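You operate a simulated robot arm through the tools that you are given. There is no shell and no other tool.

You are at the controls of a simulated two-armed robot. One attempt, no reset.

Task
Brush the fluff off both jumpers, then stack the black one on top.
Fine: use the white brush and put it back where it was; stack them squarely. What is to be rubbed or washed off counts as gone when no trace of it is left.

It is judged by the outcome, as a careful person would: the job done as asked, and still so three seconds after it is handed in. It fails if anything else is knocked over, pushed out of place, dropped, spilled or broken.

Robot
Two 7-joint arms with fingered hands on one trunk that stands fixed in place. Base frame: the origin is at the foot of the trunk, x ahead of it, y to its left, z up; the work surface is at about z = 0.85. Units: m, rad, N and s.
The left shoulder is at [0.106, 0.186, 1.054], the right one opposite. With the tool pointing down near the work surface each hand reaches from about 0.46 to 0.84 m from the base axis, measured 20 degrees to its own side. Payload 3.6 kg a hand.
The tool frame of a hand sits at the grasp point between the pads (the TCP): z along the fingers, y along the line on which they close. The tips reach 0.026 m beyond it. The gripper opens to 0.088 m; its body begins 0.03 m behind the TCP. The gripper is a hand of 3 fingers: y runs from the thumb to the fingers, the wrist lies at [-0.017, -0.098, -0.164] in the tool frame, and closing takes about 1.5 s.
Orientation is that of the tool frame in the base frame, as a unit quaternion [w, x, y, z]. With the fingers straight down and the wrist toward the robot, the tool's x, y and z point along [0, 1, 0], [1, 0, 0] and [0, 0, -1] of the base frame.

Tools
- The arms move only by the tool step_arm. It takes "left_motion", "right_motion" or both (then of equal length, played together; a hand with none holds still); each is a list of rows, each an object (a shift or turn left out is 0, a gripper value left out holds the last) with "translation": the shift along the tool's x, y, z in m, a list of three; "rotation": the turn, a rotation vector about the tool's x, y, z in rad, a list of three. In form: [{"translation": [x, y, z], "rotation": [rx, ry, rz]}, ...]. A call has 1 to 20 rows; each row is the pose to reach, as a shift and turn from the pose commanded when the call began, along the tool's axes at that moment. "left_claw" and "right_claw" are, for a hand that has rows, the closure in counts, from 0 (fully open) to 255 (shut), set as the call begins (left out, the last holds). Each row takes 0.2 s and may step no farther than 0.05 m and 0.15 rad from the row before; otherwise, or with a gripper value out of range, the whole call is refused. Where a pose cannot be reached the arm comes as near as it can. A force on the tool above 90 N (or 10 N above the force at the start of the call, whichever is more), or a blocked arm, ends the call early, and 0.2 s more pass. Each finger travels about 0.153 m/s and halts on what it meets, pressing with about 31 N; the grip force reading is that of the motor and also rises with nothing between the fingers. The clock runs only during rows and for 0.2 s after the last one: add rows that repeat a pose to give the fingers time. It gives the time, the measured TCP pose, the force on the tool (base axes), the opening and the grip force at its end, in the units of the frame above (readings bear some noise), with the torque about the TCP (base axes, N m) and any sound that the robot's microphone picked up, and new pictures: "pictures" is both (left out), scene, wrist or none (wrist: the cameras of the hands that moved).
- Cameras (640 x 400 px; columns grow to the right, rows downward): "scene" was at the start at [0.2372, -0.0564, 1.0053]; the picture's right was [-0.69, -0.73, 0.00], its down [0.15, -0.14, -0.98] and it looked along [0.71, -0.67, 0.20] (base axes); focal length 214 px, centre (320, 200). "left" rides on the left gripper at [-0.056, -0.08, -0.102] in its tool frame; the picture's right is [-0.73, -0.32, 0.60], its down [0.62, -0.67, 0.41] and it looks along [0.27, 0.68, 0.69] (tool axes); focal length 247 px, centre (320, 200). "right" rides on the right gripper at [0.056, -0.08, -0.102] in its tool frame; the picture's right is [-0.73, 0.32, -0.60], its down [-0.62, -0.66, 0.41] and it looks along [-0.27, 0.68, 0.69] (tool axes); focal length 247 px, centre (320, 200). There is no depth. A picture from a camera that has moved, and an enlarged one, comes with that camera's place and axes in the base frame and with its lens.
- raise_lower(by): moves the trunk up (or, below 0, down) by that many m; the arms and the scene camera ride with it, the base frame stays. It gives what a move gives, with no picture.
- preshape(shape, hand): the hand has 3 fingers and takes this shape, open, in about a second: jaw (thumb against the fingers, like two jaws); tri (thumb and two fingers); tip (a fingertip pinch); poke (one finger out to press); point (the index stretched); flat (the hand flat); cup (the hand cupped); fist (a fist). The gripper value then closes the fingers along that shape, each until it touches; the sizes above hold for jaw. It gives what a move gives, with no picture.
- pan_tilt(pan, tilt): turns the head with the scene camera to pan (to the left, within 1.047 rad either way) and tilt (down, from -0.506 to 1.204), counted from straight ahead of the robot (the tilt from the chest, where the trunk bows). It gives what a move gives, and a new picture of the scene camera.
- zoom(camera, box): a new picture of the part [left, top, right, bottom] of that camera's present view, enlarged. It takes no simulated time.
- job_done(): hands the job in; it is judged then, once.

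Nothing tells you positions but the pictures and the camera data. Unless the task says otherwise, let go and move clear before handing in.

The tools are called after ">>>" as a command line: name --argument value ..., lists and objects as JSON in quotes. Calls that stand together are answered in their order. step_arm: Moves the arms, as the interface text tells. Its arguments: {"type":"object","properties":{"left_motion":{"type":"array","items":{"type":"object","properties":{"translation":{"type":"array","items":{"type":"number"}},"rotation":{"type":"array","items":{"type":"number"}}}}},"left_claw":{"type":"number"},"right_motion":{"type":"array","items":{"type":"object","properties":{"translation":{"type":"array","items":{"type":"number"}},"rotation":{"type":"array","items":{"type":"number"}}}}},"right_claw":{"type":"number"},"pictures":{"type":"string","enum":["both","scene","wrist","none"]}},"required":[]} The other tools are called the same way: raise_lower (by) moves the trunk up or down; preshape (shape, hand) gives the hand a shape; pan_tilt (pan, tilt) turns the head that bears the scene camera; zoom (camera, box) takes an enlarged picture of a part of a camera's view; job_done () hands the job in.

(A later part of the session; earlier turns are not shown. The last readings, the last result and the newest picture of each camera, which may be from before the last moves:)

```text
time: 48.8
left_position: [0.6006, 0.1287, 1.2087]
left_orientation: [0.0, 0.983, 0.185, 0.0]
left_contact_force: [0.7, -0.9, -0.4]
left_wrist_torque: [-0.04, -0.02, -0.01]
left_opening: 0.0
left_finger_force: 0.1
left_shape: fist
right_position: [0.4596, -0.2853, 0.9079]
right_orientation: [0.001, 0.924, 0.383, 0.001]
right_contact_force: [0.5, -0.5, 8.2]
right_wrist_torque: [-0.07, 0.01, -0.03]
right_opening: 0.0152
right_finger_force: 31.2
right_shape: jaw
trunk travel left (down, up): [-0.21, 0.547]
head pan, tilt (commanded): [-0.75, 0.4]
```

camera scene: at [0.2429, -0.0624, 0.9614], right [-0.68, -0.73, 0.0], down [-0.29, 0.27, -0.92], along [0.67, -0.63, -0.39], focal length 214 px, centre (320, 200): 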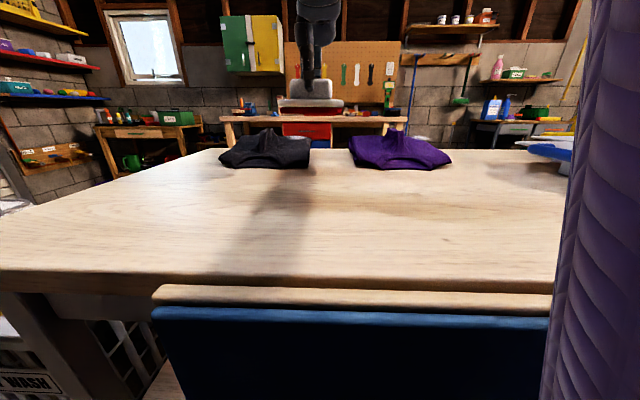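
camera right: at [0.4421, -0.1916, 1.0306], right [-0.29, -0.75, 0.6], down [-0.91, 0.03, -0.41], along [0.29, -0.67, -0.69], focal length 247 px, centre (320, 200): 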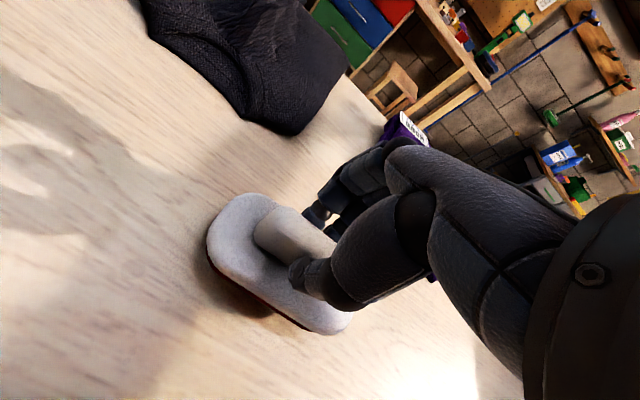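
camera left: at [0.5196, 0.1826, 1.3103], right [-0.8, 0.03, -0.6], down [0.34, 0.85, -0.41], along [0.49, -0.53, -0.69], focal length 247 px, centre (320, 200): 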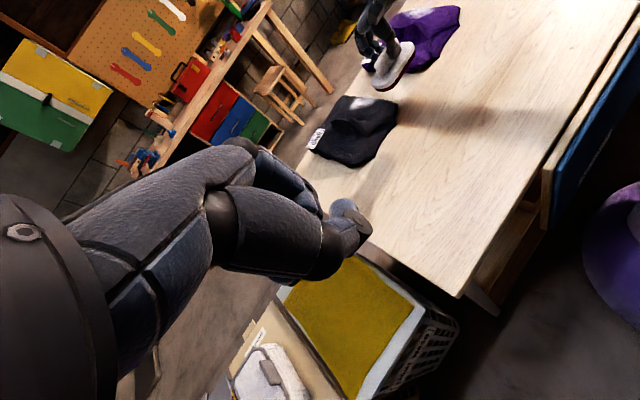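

The brush is on the table (contact felt). I'll ease up slightly, open the hand, then lift straight up.

>>> step_arm --right_motion '[{"translation": [0, 0, -0.001]}, {"translation": [0, 0, -0.001]}, {"translation": [0, 0, -0.001]}, {"translation": [0, 0, -0.001]}, {"translation": [0, 0, -0.001]}, {"translation": [0, 0, -0.001]}, {"translation": [0, 0, -0.001]}]' --right_claw 0 --pictures "none"

>>> step_arm --right_motion '[{"translation": [0, 0, -0.01]}, {"translation": [0, 0, -0.03]}, {"translation": [0, 0, -0.06]}, {"translation": [0, 0, -0.1]}, {"translation": [0, 0, -0.14]}, {"translation": [0, 0, -0.18]}, {"translation": [0, 0, -0.18]}]' --pictures "wrist"

>>> zoom --camera "scene" --box '[240, 100, 400, 200]'

```text
time: 50.4
left_position: [0.601, 0.1283, 1.2086]
left_orientation: [0.0, 0.983, 0.186, 0.0]
left_contact_force: [-0.3, 0.1, 0.4]
left_wrist_torque: [0.01, -0.01, 0.01]
left_opening: 0.0
left_finger_force: 0.2
left_shape: fist
right_position: [0.4598, -0.2861, 0.9069]
right_orientation: [-0.001, 0.924, 0.383, 0.001]
right_contact_force: [0.3, 0.4, -0.4]
right_wrist_torque: [-0.01, 0.02, -0.01]
right_opening: 0.0877
right_finger_force: 0.1
right_shape: jaw
trunk travel left (down, up): [-0.21, 0.547]
head pan, tilt (commanded): [-0.75, 0.4]
```

```text
time: 52.0
left_position: [0.6005, 0.1279, 1.2069]
left_orientation: [0.0, 0.983, 0.185, 0.001]
left_contact_force: [0.7, -0.2, 0.1]
left_wrist_torque: [0.01, 0.01, 0.03]
left_opening: 0.0
left_finger_force: 0.1
left_shape: fist
right_position: [0.4595, -0.2841, 1.0879]
right_orientation: [-0.001, 0.924, 0.383, 0.0]
right_contact_force: [-0.6, 0.1, -0.9]
right_wrist_torque: [0.03, 0.0, 0.0]
right_opening: 0.0879
right_finger_force: 0.1
right_shape: jaw
trunk travel left (down, up): [-0.21, 0.547]
head pan, tilt (commanded): [-0.75, 0.4]
camera right: at [0.4414, -0.1895, 1.1905], right [-0.29, -0.75, 0.6], down [-0.91, 0.03, -0.41], along [0.29, -0.67, -0.69], focal length 247 px, centre (320, 200)
```

right: 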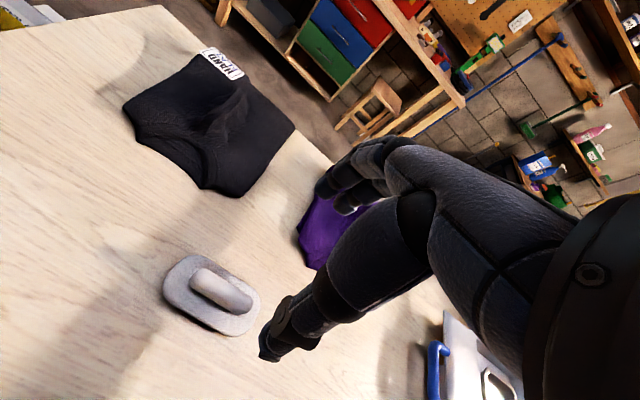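

```text
4.00 times, centred on (320, 150) of scene
camera zoom: at [0.243, -0.0625, 0.9614], right [-0.68, -0.73, 0.0], down [-0.28, 0.27, -0.92], along [0.67, -0.63, -0.39], focal length 858 px, centre (320, 400)
```

zoom: 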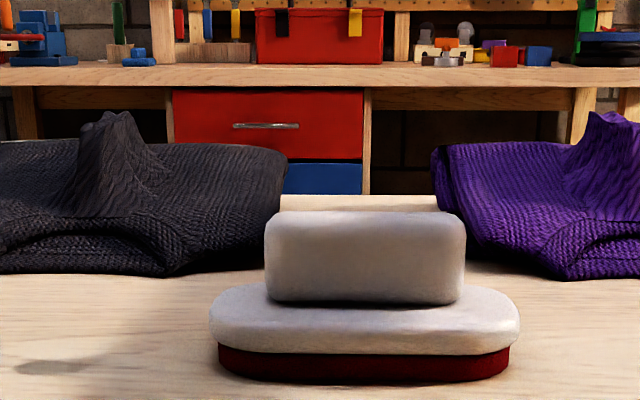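

The brush is back in place and free. Next is the black jumper: its central ridge runs along F at about L≈0.268, F≈0.75, with its crest near z≈0.92. I'll turn the right hand so its jaws close across the ridge and move closer, staying high.

>>> step_arm --right_motion '[{"rotation": [0, 0, -0.14]}, {"translation": [0.01, 0.01, 0], "rotation": [0, 0, -0.28]}, {"translation": [0.02, 0.03, 0], "rotation": [0, 0, -0.42]}, {"translation": [0.03, 0.045, 0], "rotation": [0, 0, -0.56]}, {"translation": [0.04, 0.06, 0], "rotation": [0, 0, -0.7]}, {"translation": [0.05, 0.075, 0], "rotation": [0, 0, -0.84]}, {"translation": [0.06, 0.09, 0], "rotation": [0, 0, -0.98]}, {"translation": [0.07, 0.105, 0], "rotation": [0, 0, -1.12]}, {"translation": [0.076, 0.12, 0], "rotation": [0, 0, -1.26]}, {"translation": [0.076, 0.13, 0], "rotation": [0, 0, -1.4]}, {"translation": [0.076, 0.134, 0], "rotation": [0, 0, -1.54]}, {"translation": [0.076, 0.134, 0], "rotation": [0, 0, -1.571]}, {"translation": [0.076, 0.134, 0], "rotation": [0, 0, -1.571]}]'

```text
time: 54.8
left_position: [0.6015, 0.1284, 1.2084]
left_orientation: [-0.001, 0.983, 0.184, -0.001]
left_contact_force: [-0.7, -0.1, 1.2]
left_wrist_torque: [-0.02, -0.01, -0.01]
left_opening: 0.0001
left_finger_force: 0.1
left_shape: fist
right_position: [0.6074, -0.3269, 1.0891]
right_orientation: [-0.001, 0.382, 0.924, 0.0]
right_contact_force: [-1.2, -1.0, -1.0]
right_wrist_torque: [0.01, 0.04, 0.0]
right_opening: 0.0876
right_finger_force: 0.0
right_shape: jaw
trunk travel left (down, up): [-0.21, 0.547]
head pan, tilt (commanded): [-0.75, 0.4]
camera scene: at [0.2429, -0.0624, 0.9615], right [-0.68, -0.73, 0.0], down [-0.28, 0.27, -0.92], along [0.67, -0.63, -0.39], focal length 214 px, centre (320, 200)
camera right: at [0.5107, -0.3453, 1.1908], right [0.75, -0.29, 0.6], down [-0.03, -0.91, -0.41], along [0.67, 0.29, -0.69], focal length 247 px, centre (320, 200)
```

scene: 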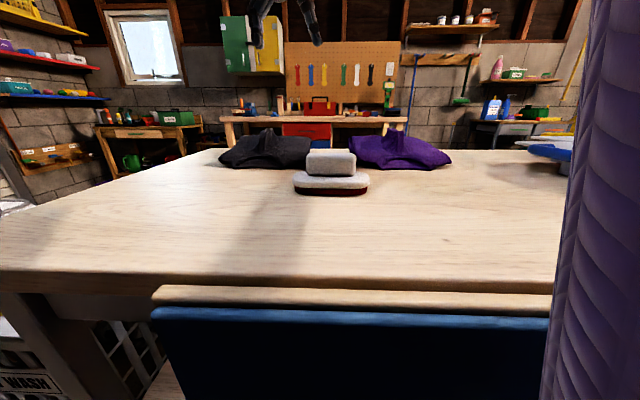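
right: 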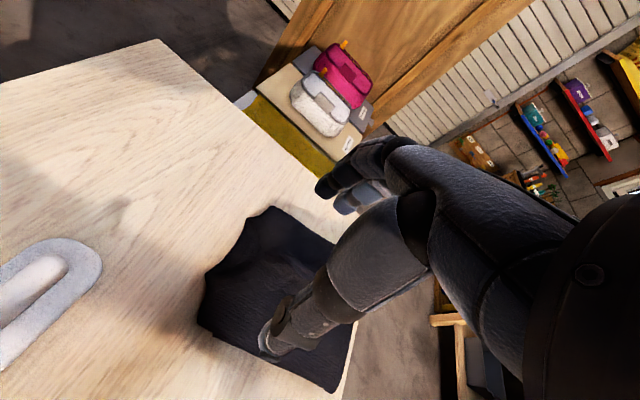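

The hand is now turned with its jaws across the ridge. To stay within reach, I'll tilt it slightly so the wrist comes back toward the robot, and hover above the ridge.

>>> step_arm --right_motion '[{"translation": [-0.02, 0.015, 0.0], "rotation": [0, -0.1, 0]}, {"translation": [-0.04, 0.03, 0.01], "rotation": [0, -0.2, 0]}, {"translation": [-0.06, 0.05, 0.03], "rotation": [0, -0.3, 0]}, {"translation": [-0.087, 0.07, 0.05], "rotation": [0, -0.3, 0]}, {"translation": [-0.087, 0.07, 0.08], "rotation": [0, -0.3, 0]}, {"translation": [-0.087, 0.07, 0.08], "rotation": [0, -0.3, 0]}]'

>>> zoom --camera "left" --box '[300, 60, 460, 170]'

>>> zoom --camera "scene" --box '[200, 80, 360, 180]'

```text
time: 56.2
left_position: [0.6022, 0.1289, 1.2069]
left_orientation: [0.0, 0.983, 0.185, 0.0]
left_contact_force: [-0.5, 0.1, 0.5]
left_wrist_torque: [-0.03, -0.02, -0.03]
left_opening: 0.0
left_finger_force: 0.1
left_shape: fist
right_position: [0.7215, -0.3416, 1.0098]
right_orientation: [0.138, 0.378, 0.914, -0.057]
right_contact_force: [-0.1, 0.3, -1.2]
right_wrist_torque: [0.0, 0.0, 0.0]
right_opening: 0.0878
right_finger_force: 0.1
right_shape: jaw
trunk travel left (down, up): [-0.21, 0.547]
head pan, tilt (commanded): [-0.75, 0.4]
camera scene: at [0.2429, -0.0623, 0.9615], right [-0.68, -0.73, 0.0], down [-0.28, 0.27, -0.92], along [0.67, -0.63, -0.39], focal length 214 px, centre (320, 200)
camera right: at [0.6043, -0.3394, 1.09], right [0.6, -0.15, 0.79], down [0.04, -0.98, -0.21], along [0.8, 0.15, -0.58], focal length 247 px, centre (320, 200)
```

scene: 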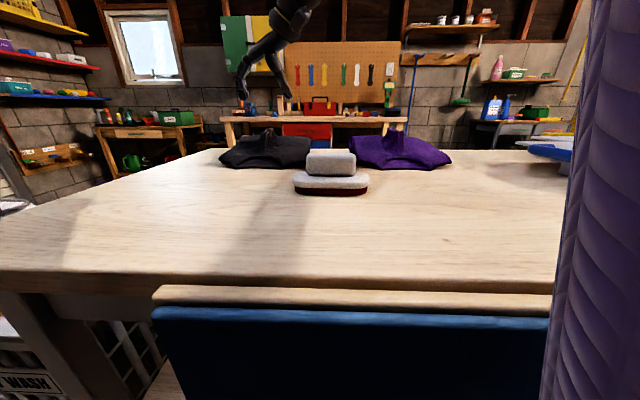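
right: 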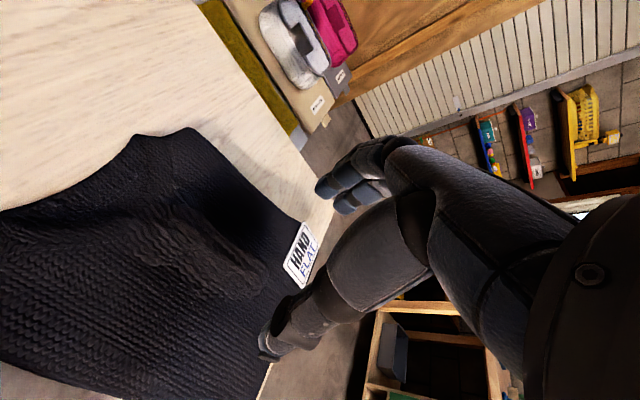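

```text
3.64 times, centred on (380, 115) of left
camera zoom: at [0.5192, 0.1826, 1.3104], right [-0.8, 0.03, -0.6], down [0.34, 0.85, -0.41], along [0.49, -0.53, -0.69], focal length 898 px, centre (102, 509)
```

zoom: 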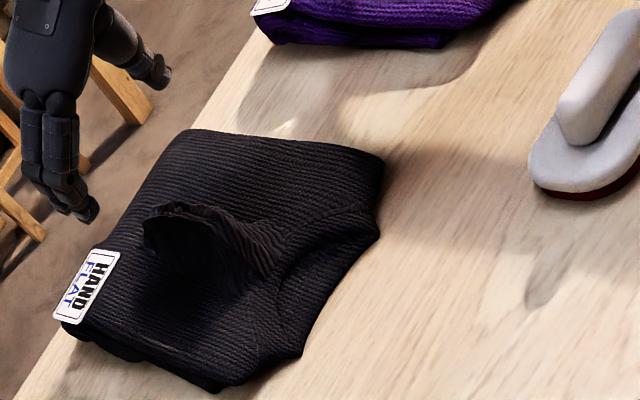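

```text
4.00 times, centred on (280, 130) of scene
camera zoom: at [0.2429, -0.0623, 0.9615], right [-0.68, -0.73, 0.0], down [-0.28, 0.27, -0.92], along [0.67, -0.63, -0.39], focal length 858 px, centre (480, 480)
```

zoom: 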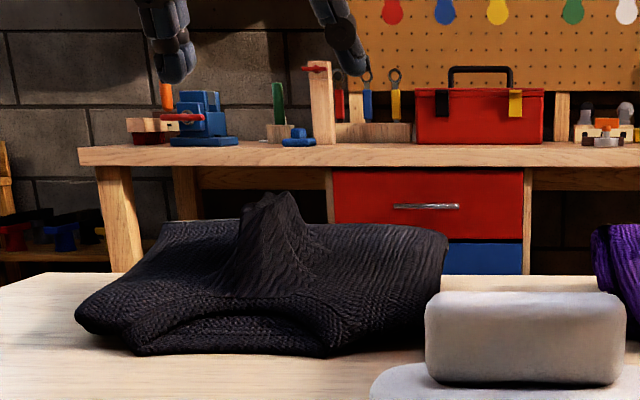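

The hand hovers right over the ridge. I'll lower to just above grasp depth and check alignment.

>>> step_arm --right_motion '[{"translation": [0.008, 0.001, 0.02]}, {"translation": [0.016, 0.0015, 0.042]}, {"translation": [0.0255, 0.0015, 0.0654]}, {"translation": [0.0255, 0.0015, 0.0654]}]'

>>> zoom --camera "left" --box '[300, 60, 460, 170]'

>>> zoom --camera "scene" --box '[200, 80, 360, 180]'

```text
time: 57.2
left_position: [0.6005, 0.1289, 1.2093]
left_orientation: [0.0, 0.983, 0.184, -0.001]
left_contact_force: [-0.3, 0.6, 0.1]
left_wrist_torque: [0.02, -0.03, -0.01]
left_opening: 0.0
left_finger_force: 0.1
left_shape: fist
right_position: [0.7173, -0.3353, 0.9374]
right_orientation: [0.139, 0.378, 0.914, -0.057]
right_contact_force: [0.2, -0.1, 0.0]
right_wrist_torque: [-0.02, 0.0, 0.02]
right_opening: 0.0877
right_finger_force: 0.0
right_shape: jaw
trunk travel left (down, up): [-0.21, 0.547]
head pan, tilt (commanded): [-0.75, 0.4]
camera scene: at [0.2428, -0.0624, 0.9615], right [-0.68, -0.73, 0.0], down [-0.28, 0.27, -0.92], along [0.67, -0.63, -0.39], focal length 214 px, centre (320, 200)
camera right: at [0.6007, -0.3333, 1.019], right [0.6, -0.15, 0.79], down [0.04, -0.98, -0.21], along [0.8, 0.15, -0.58], focal length 247 px, centre (320, 200)
```

scene: 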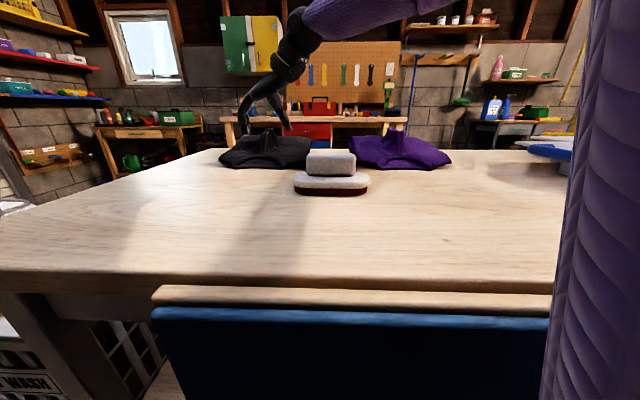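
right: 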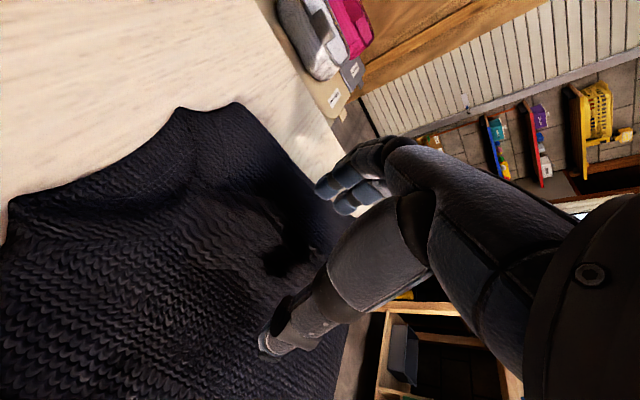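

```text
3.64 times, centred on (380, 115) of left
camera zoom: at [0.519, 0.1824, 1.3105], right [-0.8, 0.03, -0.6], down [0.34, 0.85, -0.41], along [0.49, -0.53, -0.69], focal length 898 px, centre (102, 509)
```

zoom: 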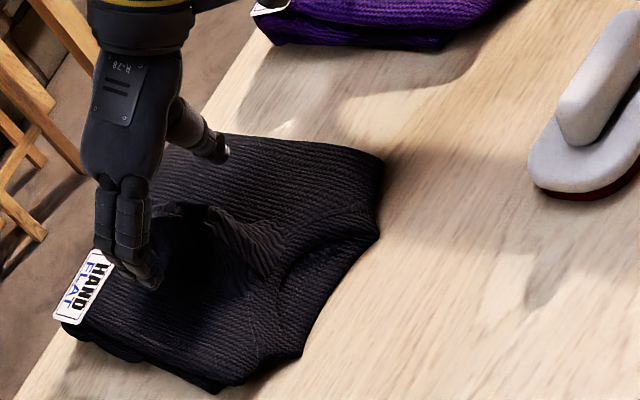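

```text
4.00 times, centred on (280, 130) of scene
camera zoom: at [0.2428, -0.0624, 0.9615], right [-0.68, -0.73, 0.0], down [-0.28, 0.27, -0.92], along [0.67, -0.63, -0.39], focal length 858 px, centre (480, 480)
```

zoom: 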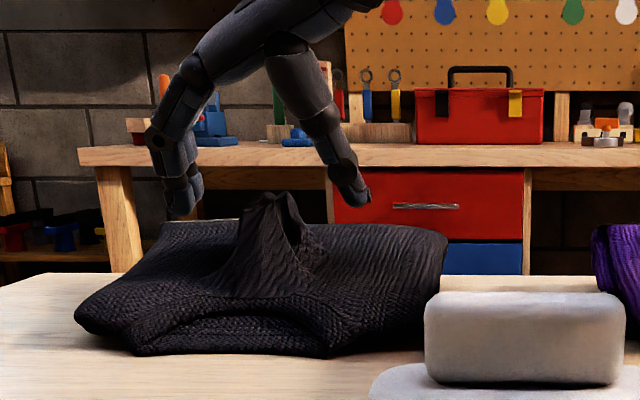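

The fingers and thumb straddle the ridge symmetrically. I'll lower the last 1.5 cm and check the force.

>>> step_arm --right_motion '[{"translation": [0.0022, 0, 0.0072]}, {"translation": [0.0044, 0, 0.0143]}, {"translation": [0.0044, 0, 0.0143]}]' --pictures "none"

>>> zoom --camera "left" --box '[300, 60, 460, 170]'

>>> zoom --camera "scene" --box '[200, 80, 360, 180]'

```text
time: 58.0
left_position: [0.5996, 0.1281, 1.2076]
left_orientation: [0.0, 0.983, 0.184, -0.001]
left_contact_force: [0.1, 0.7, 0.4]
left_wrist_torque: [0.03, 0.01, 0.01]
left_opening: 0.0
left_finger_force: 0.0
left_shape: fist
right_position: [0.7156, -0.3351, 0.9224]
right_orientation: [0.138, 0.379, 0.913, -0.056]
right_contact_force: [0.2, -0.1, 3.8]
right_wrist_torque: [0.08, -0.11, -0.02]
right_opening: 0.0877
right_finger_force: 0.1
right_shape: jaw
trunk travel left (down, up): [-0.21, 0.547]
head pan, tilt (commanded): [-0.75, 0.4]
```

```text
3.64 times, centred on (380, 115) of left
camera zoom: at [0.5188, 0.1824, 1.3106], right [-0.8, 0.03, -0.6], down [0.34, 0.85, -0.41], along [0.49, -0.53, -0.69], focal length 898 px, centre (102, 509)
```

zoom: 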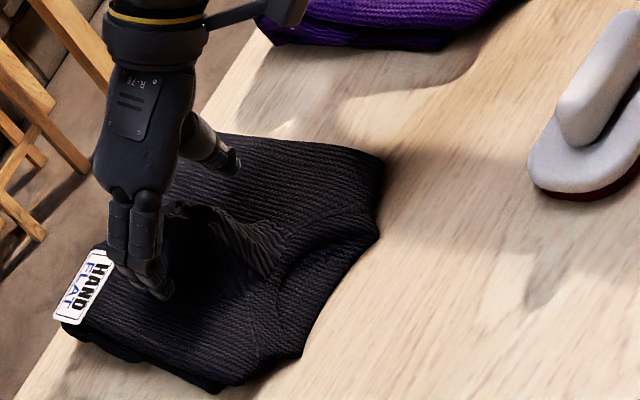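

```text
4.00 times, centred on (280, 130) of scene
camera zoom: at [0.2426, -0.0624, 0.9616], right [-0.68, -0.73, 0.0], down [-0.28, 0.27, -0.92], along [0.67, -0.63, -0.39], focal length 858 px, centre (480, 480)
```

zoom: 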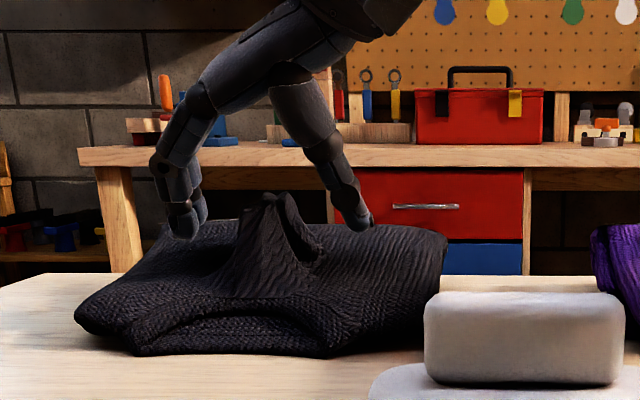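

The fingertips are just touching the knit on both sides of the ridge. Closing the grip now.

>>> step_arm --right_motion '[{"translation": [0, 0, 0]}, {"translation": [0, 0, 0]}, {"translation": [0, 0, 0]}, {"translation": [0, 0, 0]}, {"translation": [0, 0, 0]}, {"translation": [0, 0, 0]}, {"translation": [0, 0, 0]}, {"translation": [0, 0, 0]}]' --right_claw 255 --pictures "wrist"

>>> zoom --camera "left" --box '[300, 60, 460, 170]'

>>> zoom --camera "scene" --box '[200, 80, 360, 180]'

```text
time: 59.8
left_position: [0.5986, 0.1281, 1.2097]
left_orientation: [0.0, 0.983, 0.185, 0.001]
left_contact_force: [-0.7, 0.3, 0.1]
left_wrist_torque: [-0.01, -0.02, 0.04]
left_opening: 0.0
left_finger_force: 0.1
left_shape: fist
right_position: [0.7136, -0.336, 0.9247]
right_orientation: [0.14, 0.378, 0.913, -0.056]
right_contact_force: [-5.2, -9.2, 17.0]
right_wrist_torque: [-0.08, -0.08, -0.3]
right_opening: 0.0128
right_finger_force: 31.3
right_shape: jaw
trunk travel left (down, up): [-0.21, 0.547]
head pan, tilt (commanded): [-0.75, 0.4]
camera right: at [0.5979, -0.3342, 1.006], right [0.59, -0.15, 0.79], down [0.04, -0.98, -0.21], along [0.8, 0.15, -0.57], focal length 247 px, centre (320, 200)
```

right: 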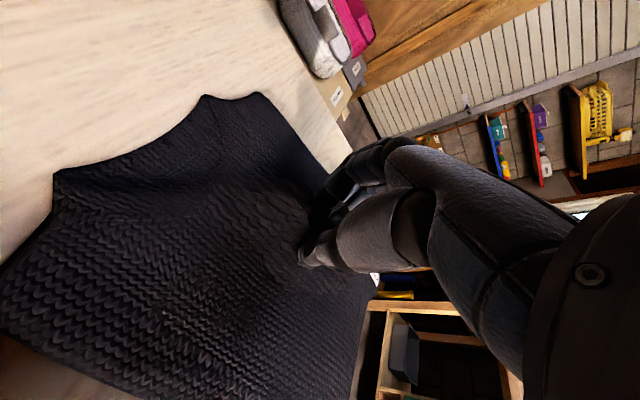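

```text
3.64 times, centred on (380, 115) of left
camera zoom: at [0.5165, 0.182, 1.3117], right [-0.8, 0.03, -0.6], down [0.34, 0.85, -0.41], along [0.5, -0.53, -0.69], focal length 898 px, centre (102, 509)
```

zoom: 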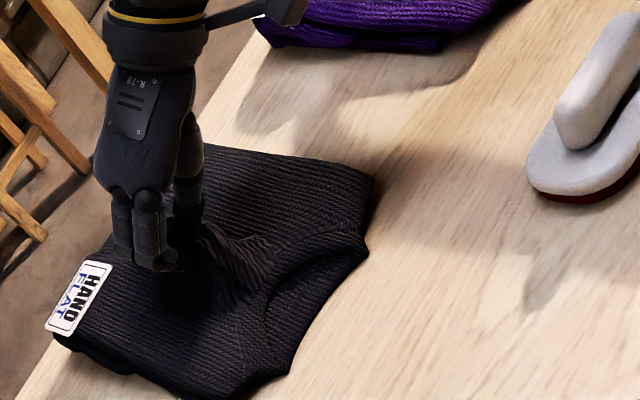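

```text
4.00 times, centred on (280, 130) of scene
camera zoom: at [0.241, -0.0627, 0.9621], right [-0.68, -0.73, 0.0], down [-0.28, 0.27, -0.92], along [0.67, -0.63, -0.39], focal length 858 px, centre (480, 480)
```

zoom: 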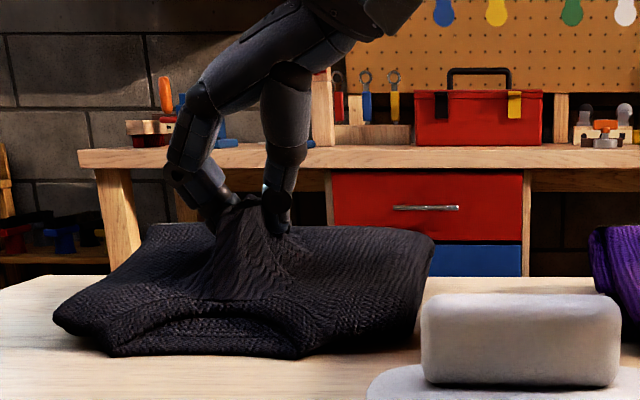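

The ridge is pinched; the jumper shifted about 1 cm left as the fingers closed. I'll lift a little to test the hold.

>>> step_arm --right_motion '[{"translation": [-0.0015, 0, -0.0048]}, {"translation": [-0.004, 0, -0.0125]}, {"translation": [-0.0075, 0, -0.024]}, {"translation": [-0.0118, 0, -0.038]}, {"translation": [-0.0118, 0, -0.038]}]' --pictures "wrist"

>>> zoom --camera "left" --box '[300, 60, 460, 170]'

>>> zoom --camera "scene" --box '[200, 80, 360, 180]'

```text
time: 61.0
left_position: [0.6014, 0.128, 1.2066]
left_orientation: [0.0, 0.983, 0.184, 0.0]
left_contact_force: [0.5, 1.4, 0.4]
left_wrist_torque: [0.04, -0.04, -0.03]
left_opening: 0.0001
left_finger_force: 0.1
left_shape: fist
right_position: [0.7158, -0.3335, 0.9619]
right_orientation: [0.138, 0.377, 0.914, -0.058]
right_contact_force: [-0.7, -0.1, -3.5]
right_wrist_torque: [-0.03, 0.04, -0.03]
right_opening: 0.013
right_finger_force: 31.1
right_shape: jaw
trunk travel left (down, up): [-0.21, 0.547]
head pan, tilt (commanded): [-0.75, 0.4]
camera right: at [0.6001, -0.3323, 1.0435], right [0.6, -0.15, 0.79], down [0.04, -0.98, -0.21], along [0.8, 0.15, -0.58], focal length 247 px, centre (320, 200)
```

right: 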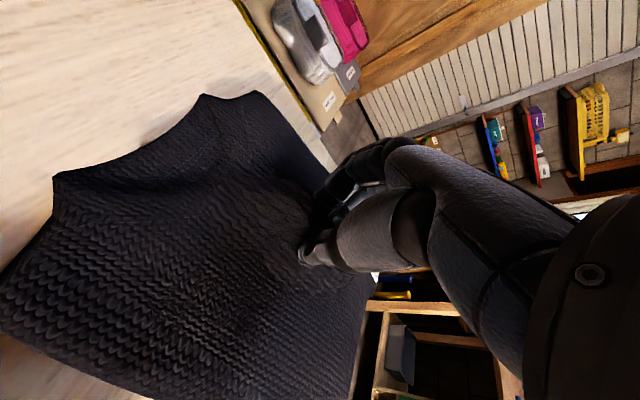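

```text
3.64 times, centred on (380, 115) of left
camera zoom: at [0.5198, 0.1822, 1.3101], right [-0.8, 0.03, -0.6], down [0.34, 0.85, -0.41], along [0.49, -0.53, -0.69], focal length 898 px, centre (102, 509)
```

zoom: 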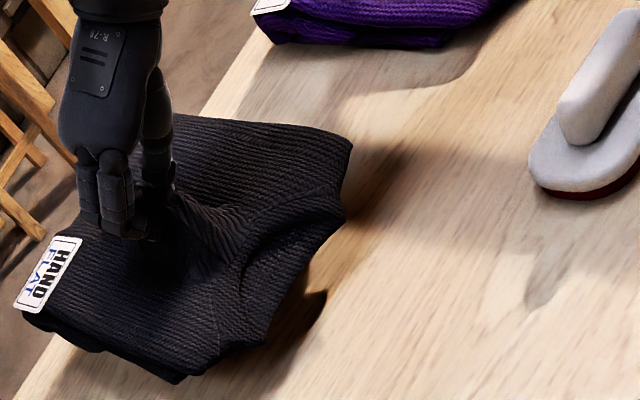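

```text
4.00 times, centred on (280, 130) of scene
camera zoom: at [0.2433, -0.0626, 0.9613], right [-0.68, -0.73, 0.0], down [-0.29, 0.27, -0.92], along [0.67, -0.63, -0.39], focal length 858 px, centre (480, 480)
```

zoom: 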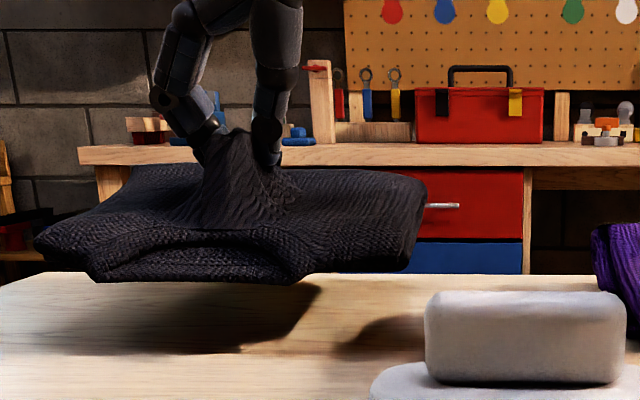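

The black jumper lifts cleanly, holds its shape and stays level. I'll raise it higher to clear the purple ridge, then carry it sideways over the purple jumper.

>>> step_arm --right_motion '[{"translation": [-0.009, 0, -0.03]}, {"translation": [-0.0177, 0, -0.0573]}, {"translation": [-0.025, -0.01, -0.081]}, {"translation": [-0.025, -0.04, -0.081]}, {"translation": [-0.025, -0.08, -0.081]}, {"translation": [-0.025, -0.12, -0.081]}, {"translation": [-0.025, -0.16, -0.081]}, {"translation": [-0.025, -0.2, -0.081]}, {"translation": [-0.025, -0.24, -0.081]}, {"translation": [-0.025, -0.27, -0.081]}, {"translation": [-0.025, -0.29, -0.081]}, {"translation": [-0.025, -0.29, -0.081]}, {"translation": [-0.025, -0.29, -0.081]}]'

>>> zoom --camera "left" --box '[320, 0, 480, 100]'

>>> zoom --camera "scene" --box '[300, 60, 500, 185]'

```text
time: 63.8
left_position: [0.6006, 0.1286, 1.2072]
left_orientation: [0.0, 0.983, 0.184, 0.0]
left_contact_force: [0.1, -0.5, -0.1]
left_wrist_torque: [0.02, 0.03, -0.03]
left_opening: 0.0001
left_finger_force: 0.0
left_shape: fist
right_position: [0.5116, -0.5417, 1.0489]
right_orientation: [0.137, 0.377, 0.914, -0.056]
right_contact_force: [-0.4, -0.1, -4.2]
right_wrist_torque: [0.0, 0.07, 0.0]
right_opening: 0.0129
right_finger_force: 31.0
right_shape: jaw
trunk travel left (down, up): [-0.21, 0.547]
head pan, tilt (commanded): [-0.75, 0.4]
camera scene: at [0.243, -0.0627, 0.9614], right [-0.68, -0.73, 0.0], down [-0.28, 0.27, -0.92], along [0.67, -0.63, -0.39], focal length 214 px, centre (320, 200)
camera right: at [0.3952, -0.5402, 1.1294], right [0.6, -0.15, 0.79], down [0.04, -0.98, -0.21], along [0.8, 0.15, -0.58], focal length 247 px, centre (320, 200)
```

scene: 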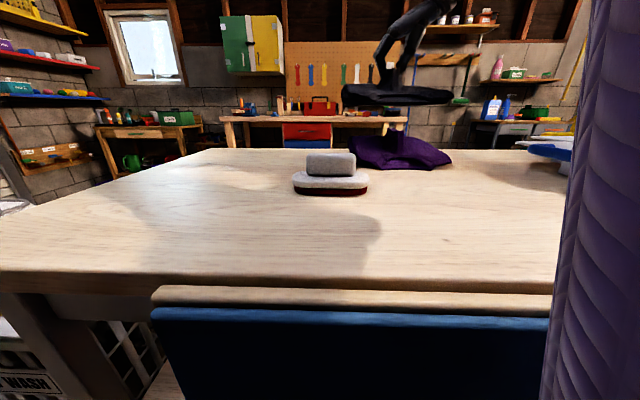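
right: 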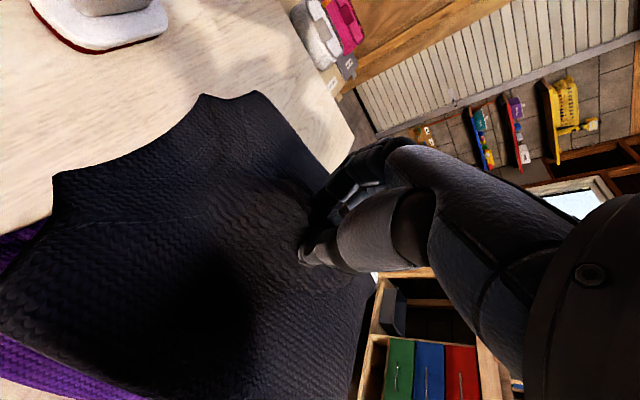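

```text
4.00 times, centred on (400, 50) of left
camera zoom: at [0.5194, 0.182, 1.3103], right [-0.8, 0.03, -0.6], down [0.34, 0.85, -0.41], along [0.49, -0.53, -0.69], focal length 988 px, centre (0, 800)
```

zoom: 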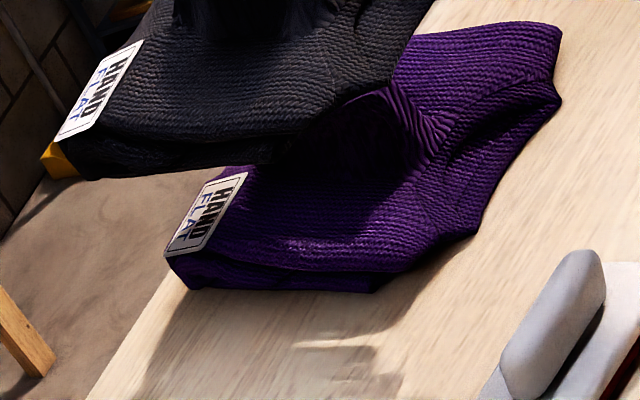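

```text
3.20 times, centred on (400, 122) of scene
camera zoom: at [0.243, -0.0627, 0.9614], right [-0.68, -0.73, 0.0], down [-0.28, 0.27, -0.92], along [0.67, -0.63, -0.39], focal length 686 px, centre (64, 448)
```

zoom: 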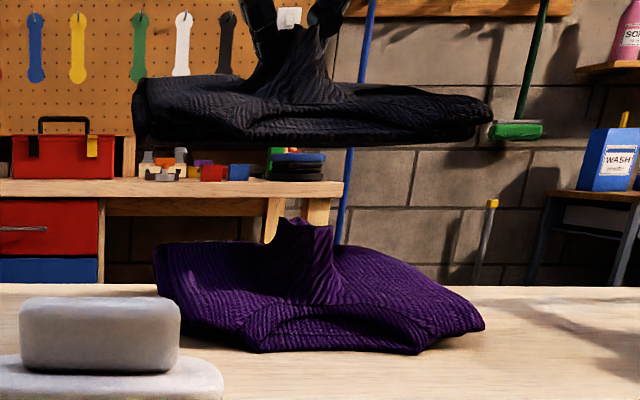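

The black jumper now hangs above the purple one, about 2 cm too far left. I'll bring the left-hand camera closer for a precise look at the alignment before lowering.

>>> step_arm --left_motion '[{"translation": [-0.018, 0.045, -0.01]}, {"translation": [-0.036, 0.09, -0.02]}, {"translation": [-0.054, 0.135, -0.03]}, {"translation": [-0.072, 0.18, -0.04]}, {"translation": [-0.072, 0.186, -0.05]}, {"translation": [-0.072, 0.186, -0.05]}]' --pictures "wrist"

>>> zoom --camera "left" --box '[320, 0, 560, 150]'

```text
time: 65.2
left_position: [0.5805, -0.0497, 1.2349]
left_orientation: [0.0, 0.983, 0.185, -0.001]
left_contact_force: [0.4, 0.9, 0.1]
left_wrist_torque: [0.0, 0.0, -0.01]
left_opening: 0.0
left_finger_force: 0.1
left_shape: fist
left hand out of reach, approached as far as the arm can: row 3, 4, 5, 6
right_position: [0.5112, -0.5423, 1.0475]
right_orientation: [0.137, 0.378, 0.914, -0.057]
right_contact_force: [1.0, 0.7, -3.9]
right_wrist_torque: [-0.01, 0.06, -0.01]
right_opening: 0.0128
right_finger_force: 30.3
right_shape: jaw
trunk travel left (down, up): [-0.21, 0.547]
head pan, tilt (commanded): [-0.75, 0.4]
camera left: at [0.4979, 0.004, 1.3365], right [-0.8, 0.03, -0.6], down [0.34, 0.85, -0.41], along [0.49, -0.53, -0.69], focal length 247 px, centre (320, 200)
```

left: 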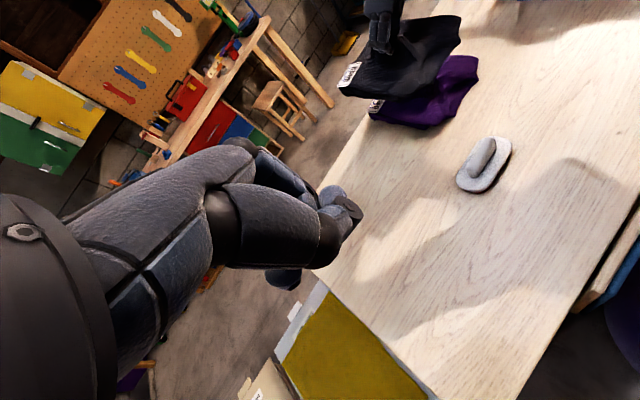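

```text
2.67 times, centred on (440, 75) of left
camera zoom: at [0.4979, 0.004, 1.3365], right [-0.8, 0.03, -0.6], down [0.34, 0.85, -0.41], along [0.49, -0.53, -0.69], focal length 659 px, centre (0, 533)
```

zoom: 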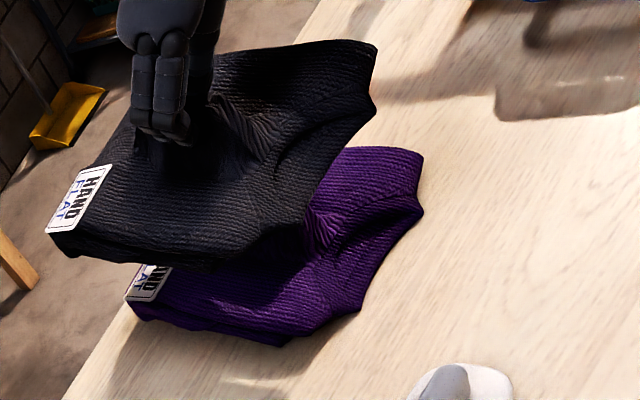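

From matching outline points, the black jumper needs to go about 2.6 cm further right and 2 mm forward; its yaw already agrees. I'll make that shift and lower partway.

>>> step_arm --right_motion '[{"translation": [-0.001, -0.013, 0.0]}, {"translation": [-0.0019, -0.0265, 0.0006]}, {"translation": [0.003, -0.0265, 0.017]}, {"translation": [0.0084, -0.0265, 0.034]}, {"translation": [0.0084, -0.0265, 0.034]}]' --pictures "none"

>>> zoom --camera "left" --box '[320, 0, 560, 150]'

>>> zoom --camera "scene" --box '[300, 60, 500, 185]'

```text
time: 66.4
left_position: [0.5795, -0.0489, 1.2339]
left_orientation: [0.0, 0.983, 0.185, 0.0]
left_contact_force: [-0.6, -0.3, -0.5]
left_wrist_torque: [-0.02, 0.04, -0.03]
left_opening: 0.0001
left_finger_force: 0.0
left_shape: fist
right_position: [0.4911, -0.5608, 1.0117]
right_orientation: [0.137, 0.378, 0.914, -0.057]
right_contact_force: [-0.3, -0.1, -3.6]
right_wrist_torque: [-0.03, 0.04, 0.02]
right_opening: 0.0126
right_finger_force: 31.2
right_shape: jaw
trunk travel left (down, up): [-0.21, 0.547]
head pan, tilt (commanded): [-0.75, 0.4]
```

```text
2.67 times, centred on (440, 75) of left
camera zoom: at [0.498, 0.0046, 1.3365], right [-0.8, 0.03, -0.6], down [0.34, 0.85, -0.41], along [0.49, -0.53, -0.69], focal length 659 px, centre (0, 533)
```

zoom: 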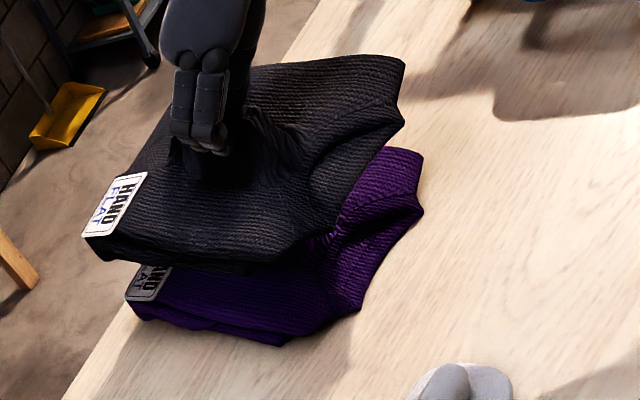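

```text
3.20 times, centred on (400, 122) of scene
camera zoom: at [0.243, -0.0627, 0.9614], right [-0.68, -0.73, 0.0], down [-0.28, 0.27, -0.92], along [0.67, -0.63, -0.39], focal length 686 px, centre (64, 448)
```

zoom: 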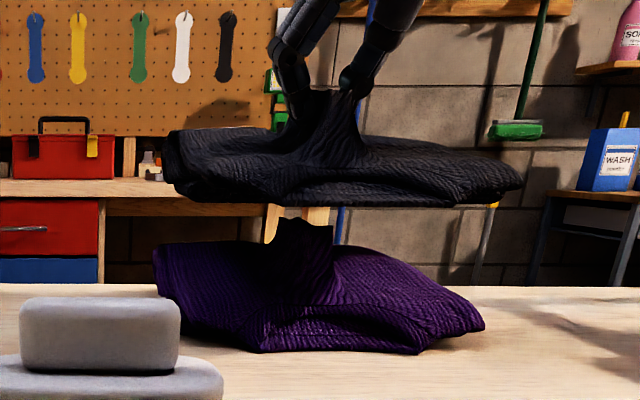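

Alignment checks out to within a few millimetres. I'll lower in small steps, reading the force.

>>> step_arm --right_motion '[{"translation": [0.0015, 0, 0.0048]}, {"translation": [0.003, 0, 0.0096]}, {"translation": [0.0044, 0, 0.0143]}, {"translation": [0.0044, 0, 0.0143]}]' --pictures "none"

>>> zoom --camera "scene" --box '[300, 60, 500, 185]'

```text
time: 67.4
left_position: [0.5793, -0.0501, 1.2343]
left_orientation: [0.0, 0.983, 0.185, -0.001]
left_contact_force: [0.3, 0.2, -0.1]
left_wrist_torque: [-0.03, -0.03, -0.01]
left_opening: 0.0
left_finger_force: 0.0
left_shape: fist
right_position: [0.4926, -0.559, 0.9973]
right_orientation: [0.138, 0.378, 0.914, -0.057]
right_contact_force: [-0.1, -0.4, -4.1]
right_wrist_torque: [-0.03, 0.08, 0.0]
right_opening: 0.0128
right_finger_force: 31.0
right_shape: jaw
trunk travel left (down, up): [-0.21, 0.547]
head pan, tilt (commanded): [-0.75, 0.4]
```

```text
3.20 times, centred on (400, 122) of scene
camera zoom: at [0.243, -0.0627, 0.9614], right [-0.68, -0.73, 0.0], down [-0.28, 0.27, -0.92], along [0.67, -0.63, -0.39], focal length 686 px, centre (64, 448)
```

zoom: 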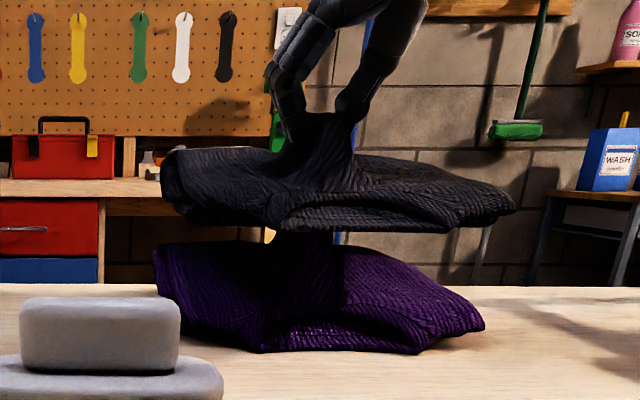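

>>> step_arm --right_motion '[{"translation": [0.0015, 0, 0.0048]}, {"translation": [0.003, 0, 0.0096]}, {"translation": [0.003, 0, 0.0096]}]' --pictures "none"

>>> zoom --camera "scene" --box '[300, 60, 500, 185]'

```text
time: 68.2
left_position: [0.5799, -0.0491, 1.2344]
left_orientation: [0.0, 0.983, 0.185, 0.0]
left_contact_force: [0.7, -0.5, 0.8]
left_wrist_torque: [-0.03, 0.01, 0.0]
left_opening: 0.0
left_finger_force: 0.1
left_shape: fist
right_position: [0.4944, -0.5605, 0.9875]
right_orientation: [0.137, 0.378, 0.914, -0.057]
right_contact_force: [0.6, -0.2, -5.0]
right_wrist_torque: [0.0, 0.07, 0.03]
right_opening: 0.0131
right_finger_force: 30.9
right_shape: jaw
trunk travel left (down, up): [-0.21, 0.547]
head pan, tilt (commanded): [-0.75, 0.4]
```

```text
3.20 times, centred on (400, 122) of scene
camera zoom: at [0.243, -0.0627, 0.9614], right [-0.68, -0.73, 0.0], down [-0.28, 0.27, -0.92], along [0.67, -0.63, -0.39], focal length 686 px, centre (64, 448)
```

zoom: 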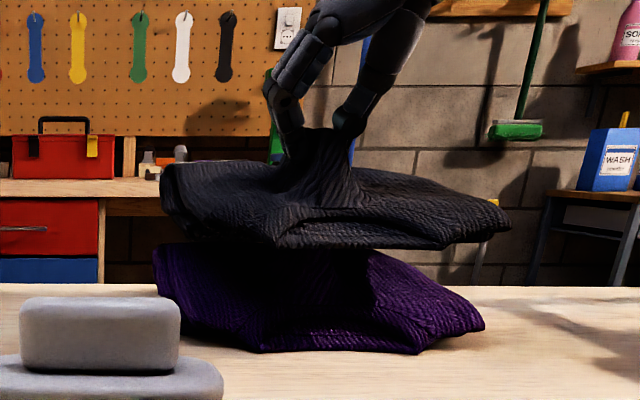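

Still no contact, and the alignment is holding. I'll keep lowering gently.

>>> step_arm --right_motion '[{"translation": [0.0015, 0, 0.0048]}, {"translation": [0.003, 0, 0.0096]}, {"translation": [0.003, 0, 0.0096]}]' --pictures "none"

>>> zoom --camera "scene" --box '[300, 60, 500, 185]'

```text
time: 69.0
left_position: [0.5791, -0.0504, 1.2352]
left_orientation: [0.0, 0.983, 0.185, 0.0]
left_contact_force: [-0.1, 0.3, 0.6]
left_wrist_torque: [-0.04, 0.0, -0.01]
left_opening: 0.0001
left_finger_force: 0.1
left_shape: fist
right_position: [0.4941, -0.5603, 0.9788]
right_orientation: [0.137, 0.378, 0.914, -0.056]
right_contact_force: [-0.1, 0.0, -4.0]
right_wrist_torque: [-0.03, 0.05, -0.02]
right_opening: 0.0128
right_finger_force: 31.1
right_shape: jaw
trunk travel left (down, up): [-0.21, 0.547]
head pan, tilt (commanded): [-0.75, 0.4]
```

```text
3.20 times, centred on (400, 122) of scene
camera zoom: at [0.243, -0.0627, 0.9614], right [-0.68, -0.73, 0.0], down [-0.28, 0.27, -0.92], along [0.67, -0.63, -0.39], focal length 686 px, centre (64, 448)
```

zoom: 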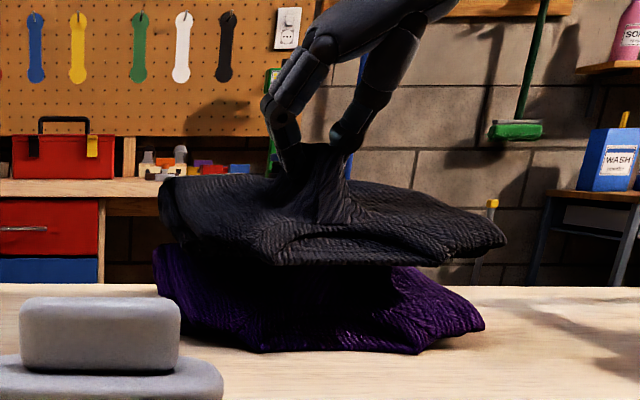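

>>> step_arm --right_motion '[{"translation": [0.0009, 0, 0.0029]}, {"translation": [0.0018, 0, 0.0057]}, {"translation": [0.0018, 0, 0.0057]}]' --pictures "none"

>>> zoom --camera "scene" --box '[300, 60, 500, 185]'

>>> zoom --camera "left" --box '[320, 0, 520, 125]'

```text
time: 69.8
left_position: [0.58, -0.0493, 1.234]
left_orientation: [-0.001, 0.983, 0.184, 0.0]
left_contact_force: [0.2, 0.1, -0.1]
left_wrist_torque: [-0.01, 0.0, 0.01]
left_opening: 0.0001
left_finger_force: 0.1
left_shape: fist
right_position: [0.4943, -0.5597, 0.9708]
right_orientation: [0.138, 0.379, 0.913, -0.056]
right_contact_force: [0.0, -1.2, -1.3]
right_wrist_torque: [-0.05, 0.0, -0.05]
right_opening: 0.013
right_finger_force: 30.9
right_shape: jaw
trunk travel left (down, up): [-0.21, 0.547]
head pan, tilt (commanded): [-0.75, 0.4]
```

```text
3.20 times, centred on (400, 122) of scene
camera zoom: at [0.2429, -0.0627, 0.9615], right [-0.68, -0.73, 0.0], down [-0.28, 0.27, -0.92], along [0.67, -0.63, -0.39], focal length 686 px, centre (64, 448)
```

zoom: 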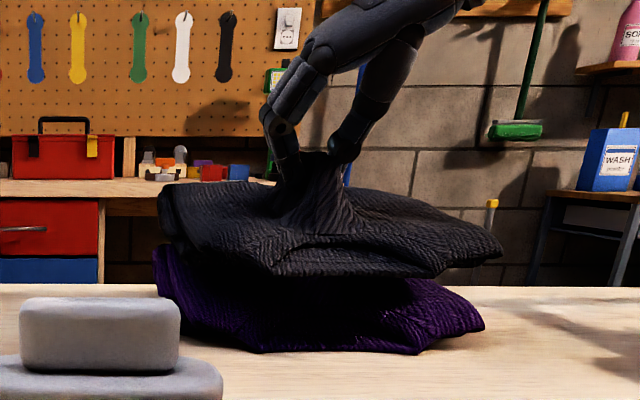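

```text
3.20 times, centred on (420, 62) of left
camera zoom: at [0.4978, 0.0045, 1.3366], right [-0.8, 0.03, -0.6], down [0.34, 0.85, -0.41], along [0.49, -0.53, -0.69], focal length 790 px, centre (0, 640)
```

zoom: 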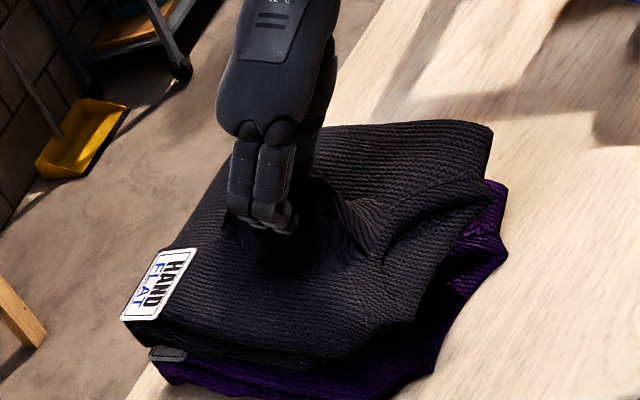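

Contact has begun: most of the jumper's weight now rests on the purple one, and the scene view shows it level and aligned within a few millimetres. I'll lower a hair more so it rests fully.

>>> step_arm --right_motion '[{"translation": [0.0003, 0, 0.001]}, {"translation": [0.0006, 0, 0.0019]}, {"translation": [0.0006, 0, 0.0019]}]' --pictures "none"

>>> zoom --camera "scene" --box '[320, 90, 480, 190]'

>>> zoom --camera "left" --box '[340, 20, 500, 120]'

```text
time: 70.6
left_position: [0.579, -0.0484, 1.2346]
left_orientation: [0.001, 0.983, 0.185, 0.001]
left_contact_force: [0.3, 0.2, 0.3]
left_wrist_torque: [-0.02, 0.0, -0.02]
left_opening: 0.0
left_finger_force: 0.0
left_shape: fist
right_position: [0.4951, -0.5597, 0.9711]
right_orientation: [0.139, 0.378, 0.913, -0.057]
right_contact_force: [2.3, -1.4, 7.6]
right_wrist_torque: [0.03, -0.15, -0.11]
right_opening: 0.0127
right_finger_force: 31.1
right_shape: jaw
trunk travel left (down, up): [-0.21, 0.547]
head pan, tilt (commanded): [-0.75, 0.4]
```

```text
4.00 times, centred on (400, 140) of scene
camera zoom: at [0.2425, -0.0622, 0.9617], right [-0.68, -0.73, 0.0], down [-0.28, 0.27, -0.92], along [0.67, -0.63, -0.39], focal length 858 px, centre (0, 440)
```

zoom: 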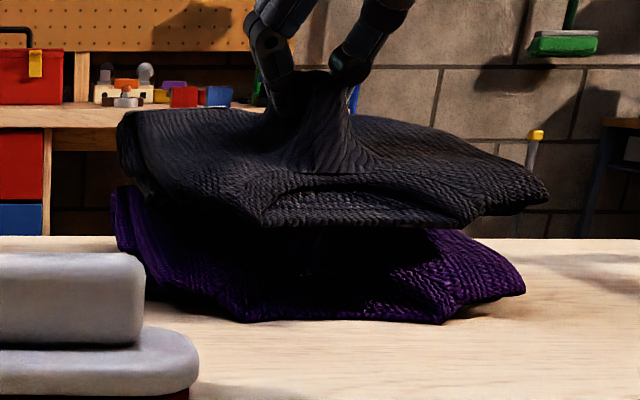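

```text
4.00 times, centred on (420, 70) of left
camera zoom: at [0.4973, 0.0052, 1.3369], right [-0.8, 0.03, -0.6], down [0.34, 0.85, -0.41], along [0.49, -0.53, -0.69], focal length 988 px, centre (-80, 720)
```

zoom: 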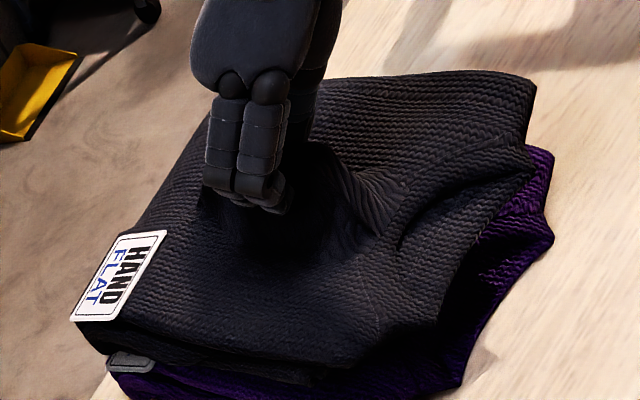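

The black jumper is resting on the purple one. I'll open the hand while easing up, then check how it settles.

>>> step_arm --right_motion '[{"translation": [-0.0006, 0, -0.0019]}, {"translation": [-0.0015, 0, -0.0048]}, {"translation": [-0.0015, 0, -0.0048]}, {"translation": [-0.0015, 0, -0.0048]}, {"translation": [-0.0015, 0, -0.0048]}, {"translation": [-0.0015, 0, -0.0048]}, {"translation": [-0.0015, 0, -0.0048]}]' --right_claw 0 --pictures "none"

>>> zoom --camera "scene" --box '[320, 90, 480, 190]'

>>> zoom --camera "left" --box '[340, 20, 500, 120]'

```text
time: 72.2
left_position: [0.5796, -0.0494, 1.2341]
left_orientation: [0.0, 0.983, 0.185, 0.0]
left_contact_force: [-0.1, 0.3, -0.1]
left_wrist_torque: [-0.02, -0.02, -0.02]
left_opening: 0.0
left_finger_force: 0.1
left_shape: fist
right_position: [0.4953, -0.5593, 0.9751]
right_orientation: [0.138, 0.378, 0.914, -0.057]
right_contact_force: [0.4, 0.7, -0.3]
right_wrist_torque: [-0.05, -0.03, -0.02]
right_opening: 0.0878
right_finger_force: 0.0
right_shape: jaw
trunk travel left (down, up): [-0.21, 0.547]
head pan, tilt (commanded): [-0.75, 0.4]
```

```text
4.00 times, centred on (400, 140) of scene
camera zoom: at [0.2428, -0.0625, 0.9615], right [-0.68, -0.73, 0.0], down [-0.28, 0.27, -0.92], along [0.67, -0.63, -0.39], focal length 858 px, centre (0, 440)
```

zoom: 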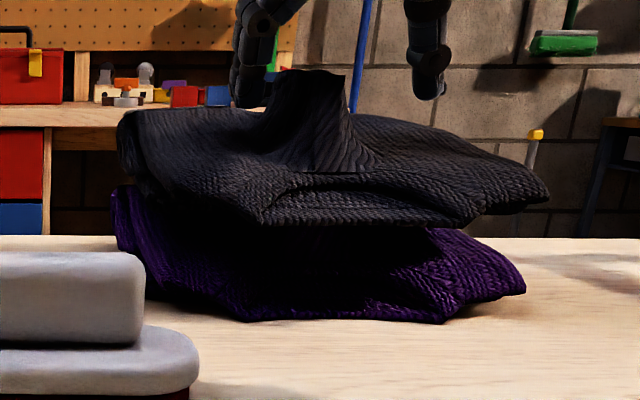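

```text
4.00 times, centred on (420, 70) of left
camera zoom: at [0.4978, 0.0048, 1.3366], right [-0.8, 0.03, -0.6], down [0.34, 0.85, -0.41], along [0.49, -0.53, -0.69], focal length 988 px, centre (-80, 720)
```

zoom: 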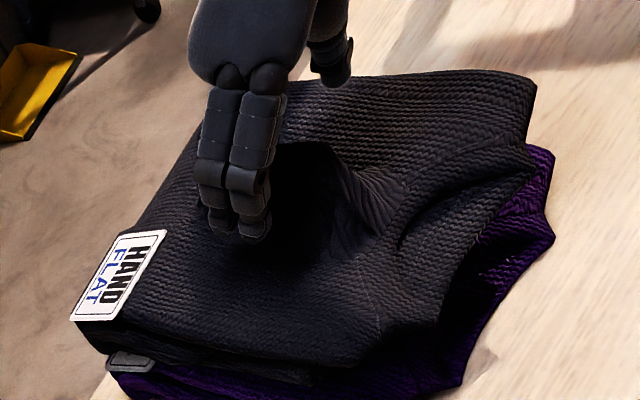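

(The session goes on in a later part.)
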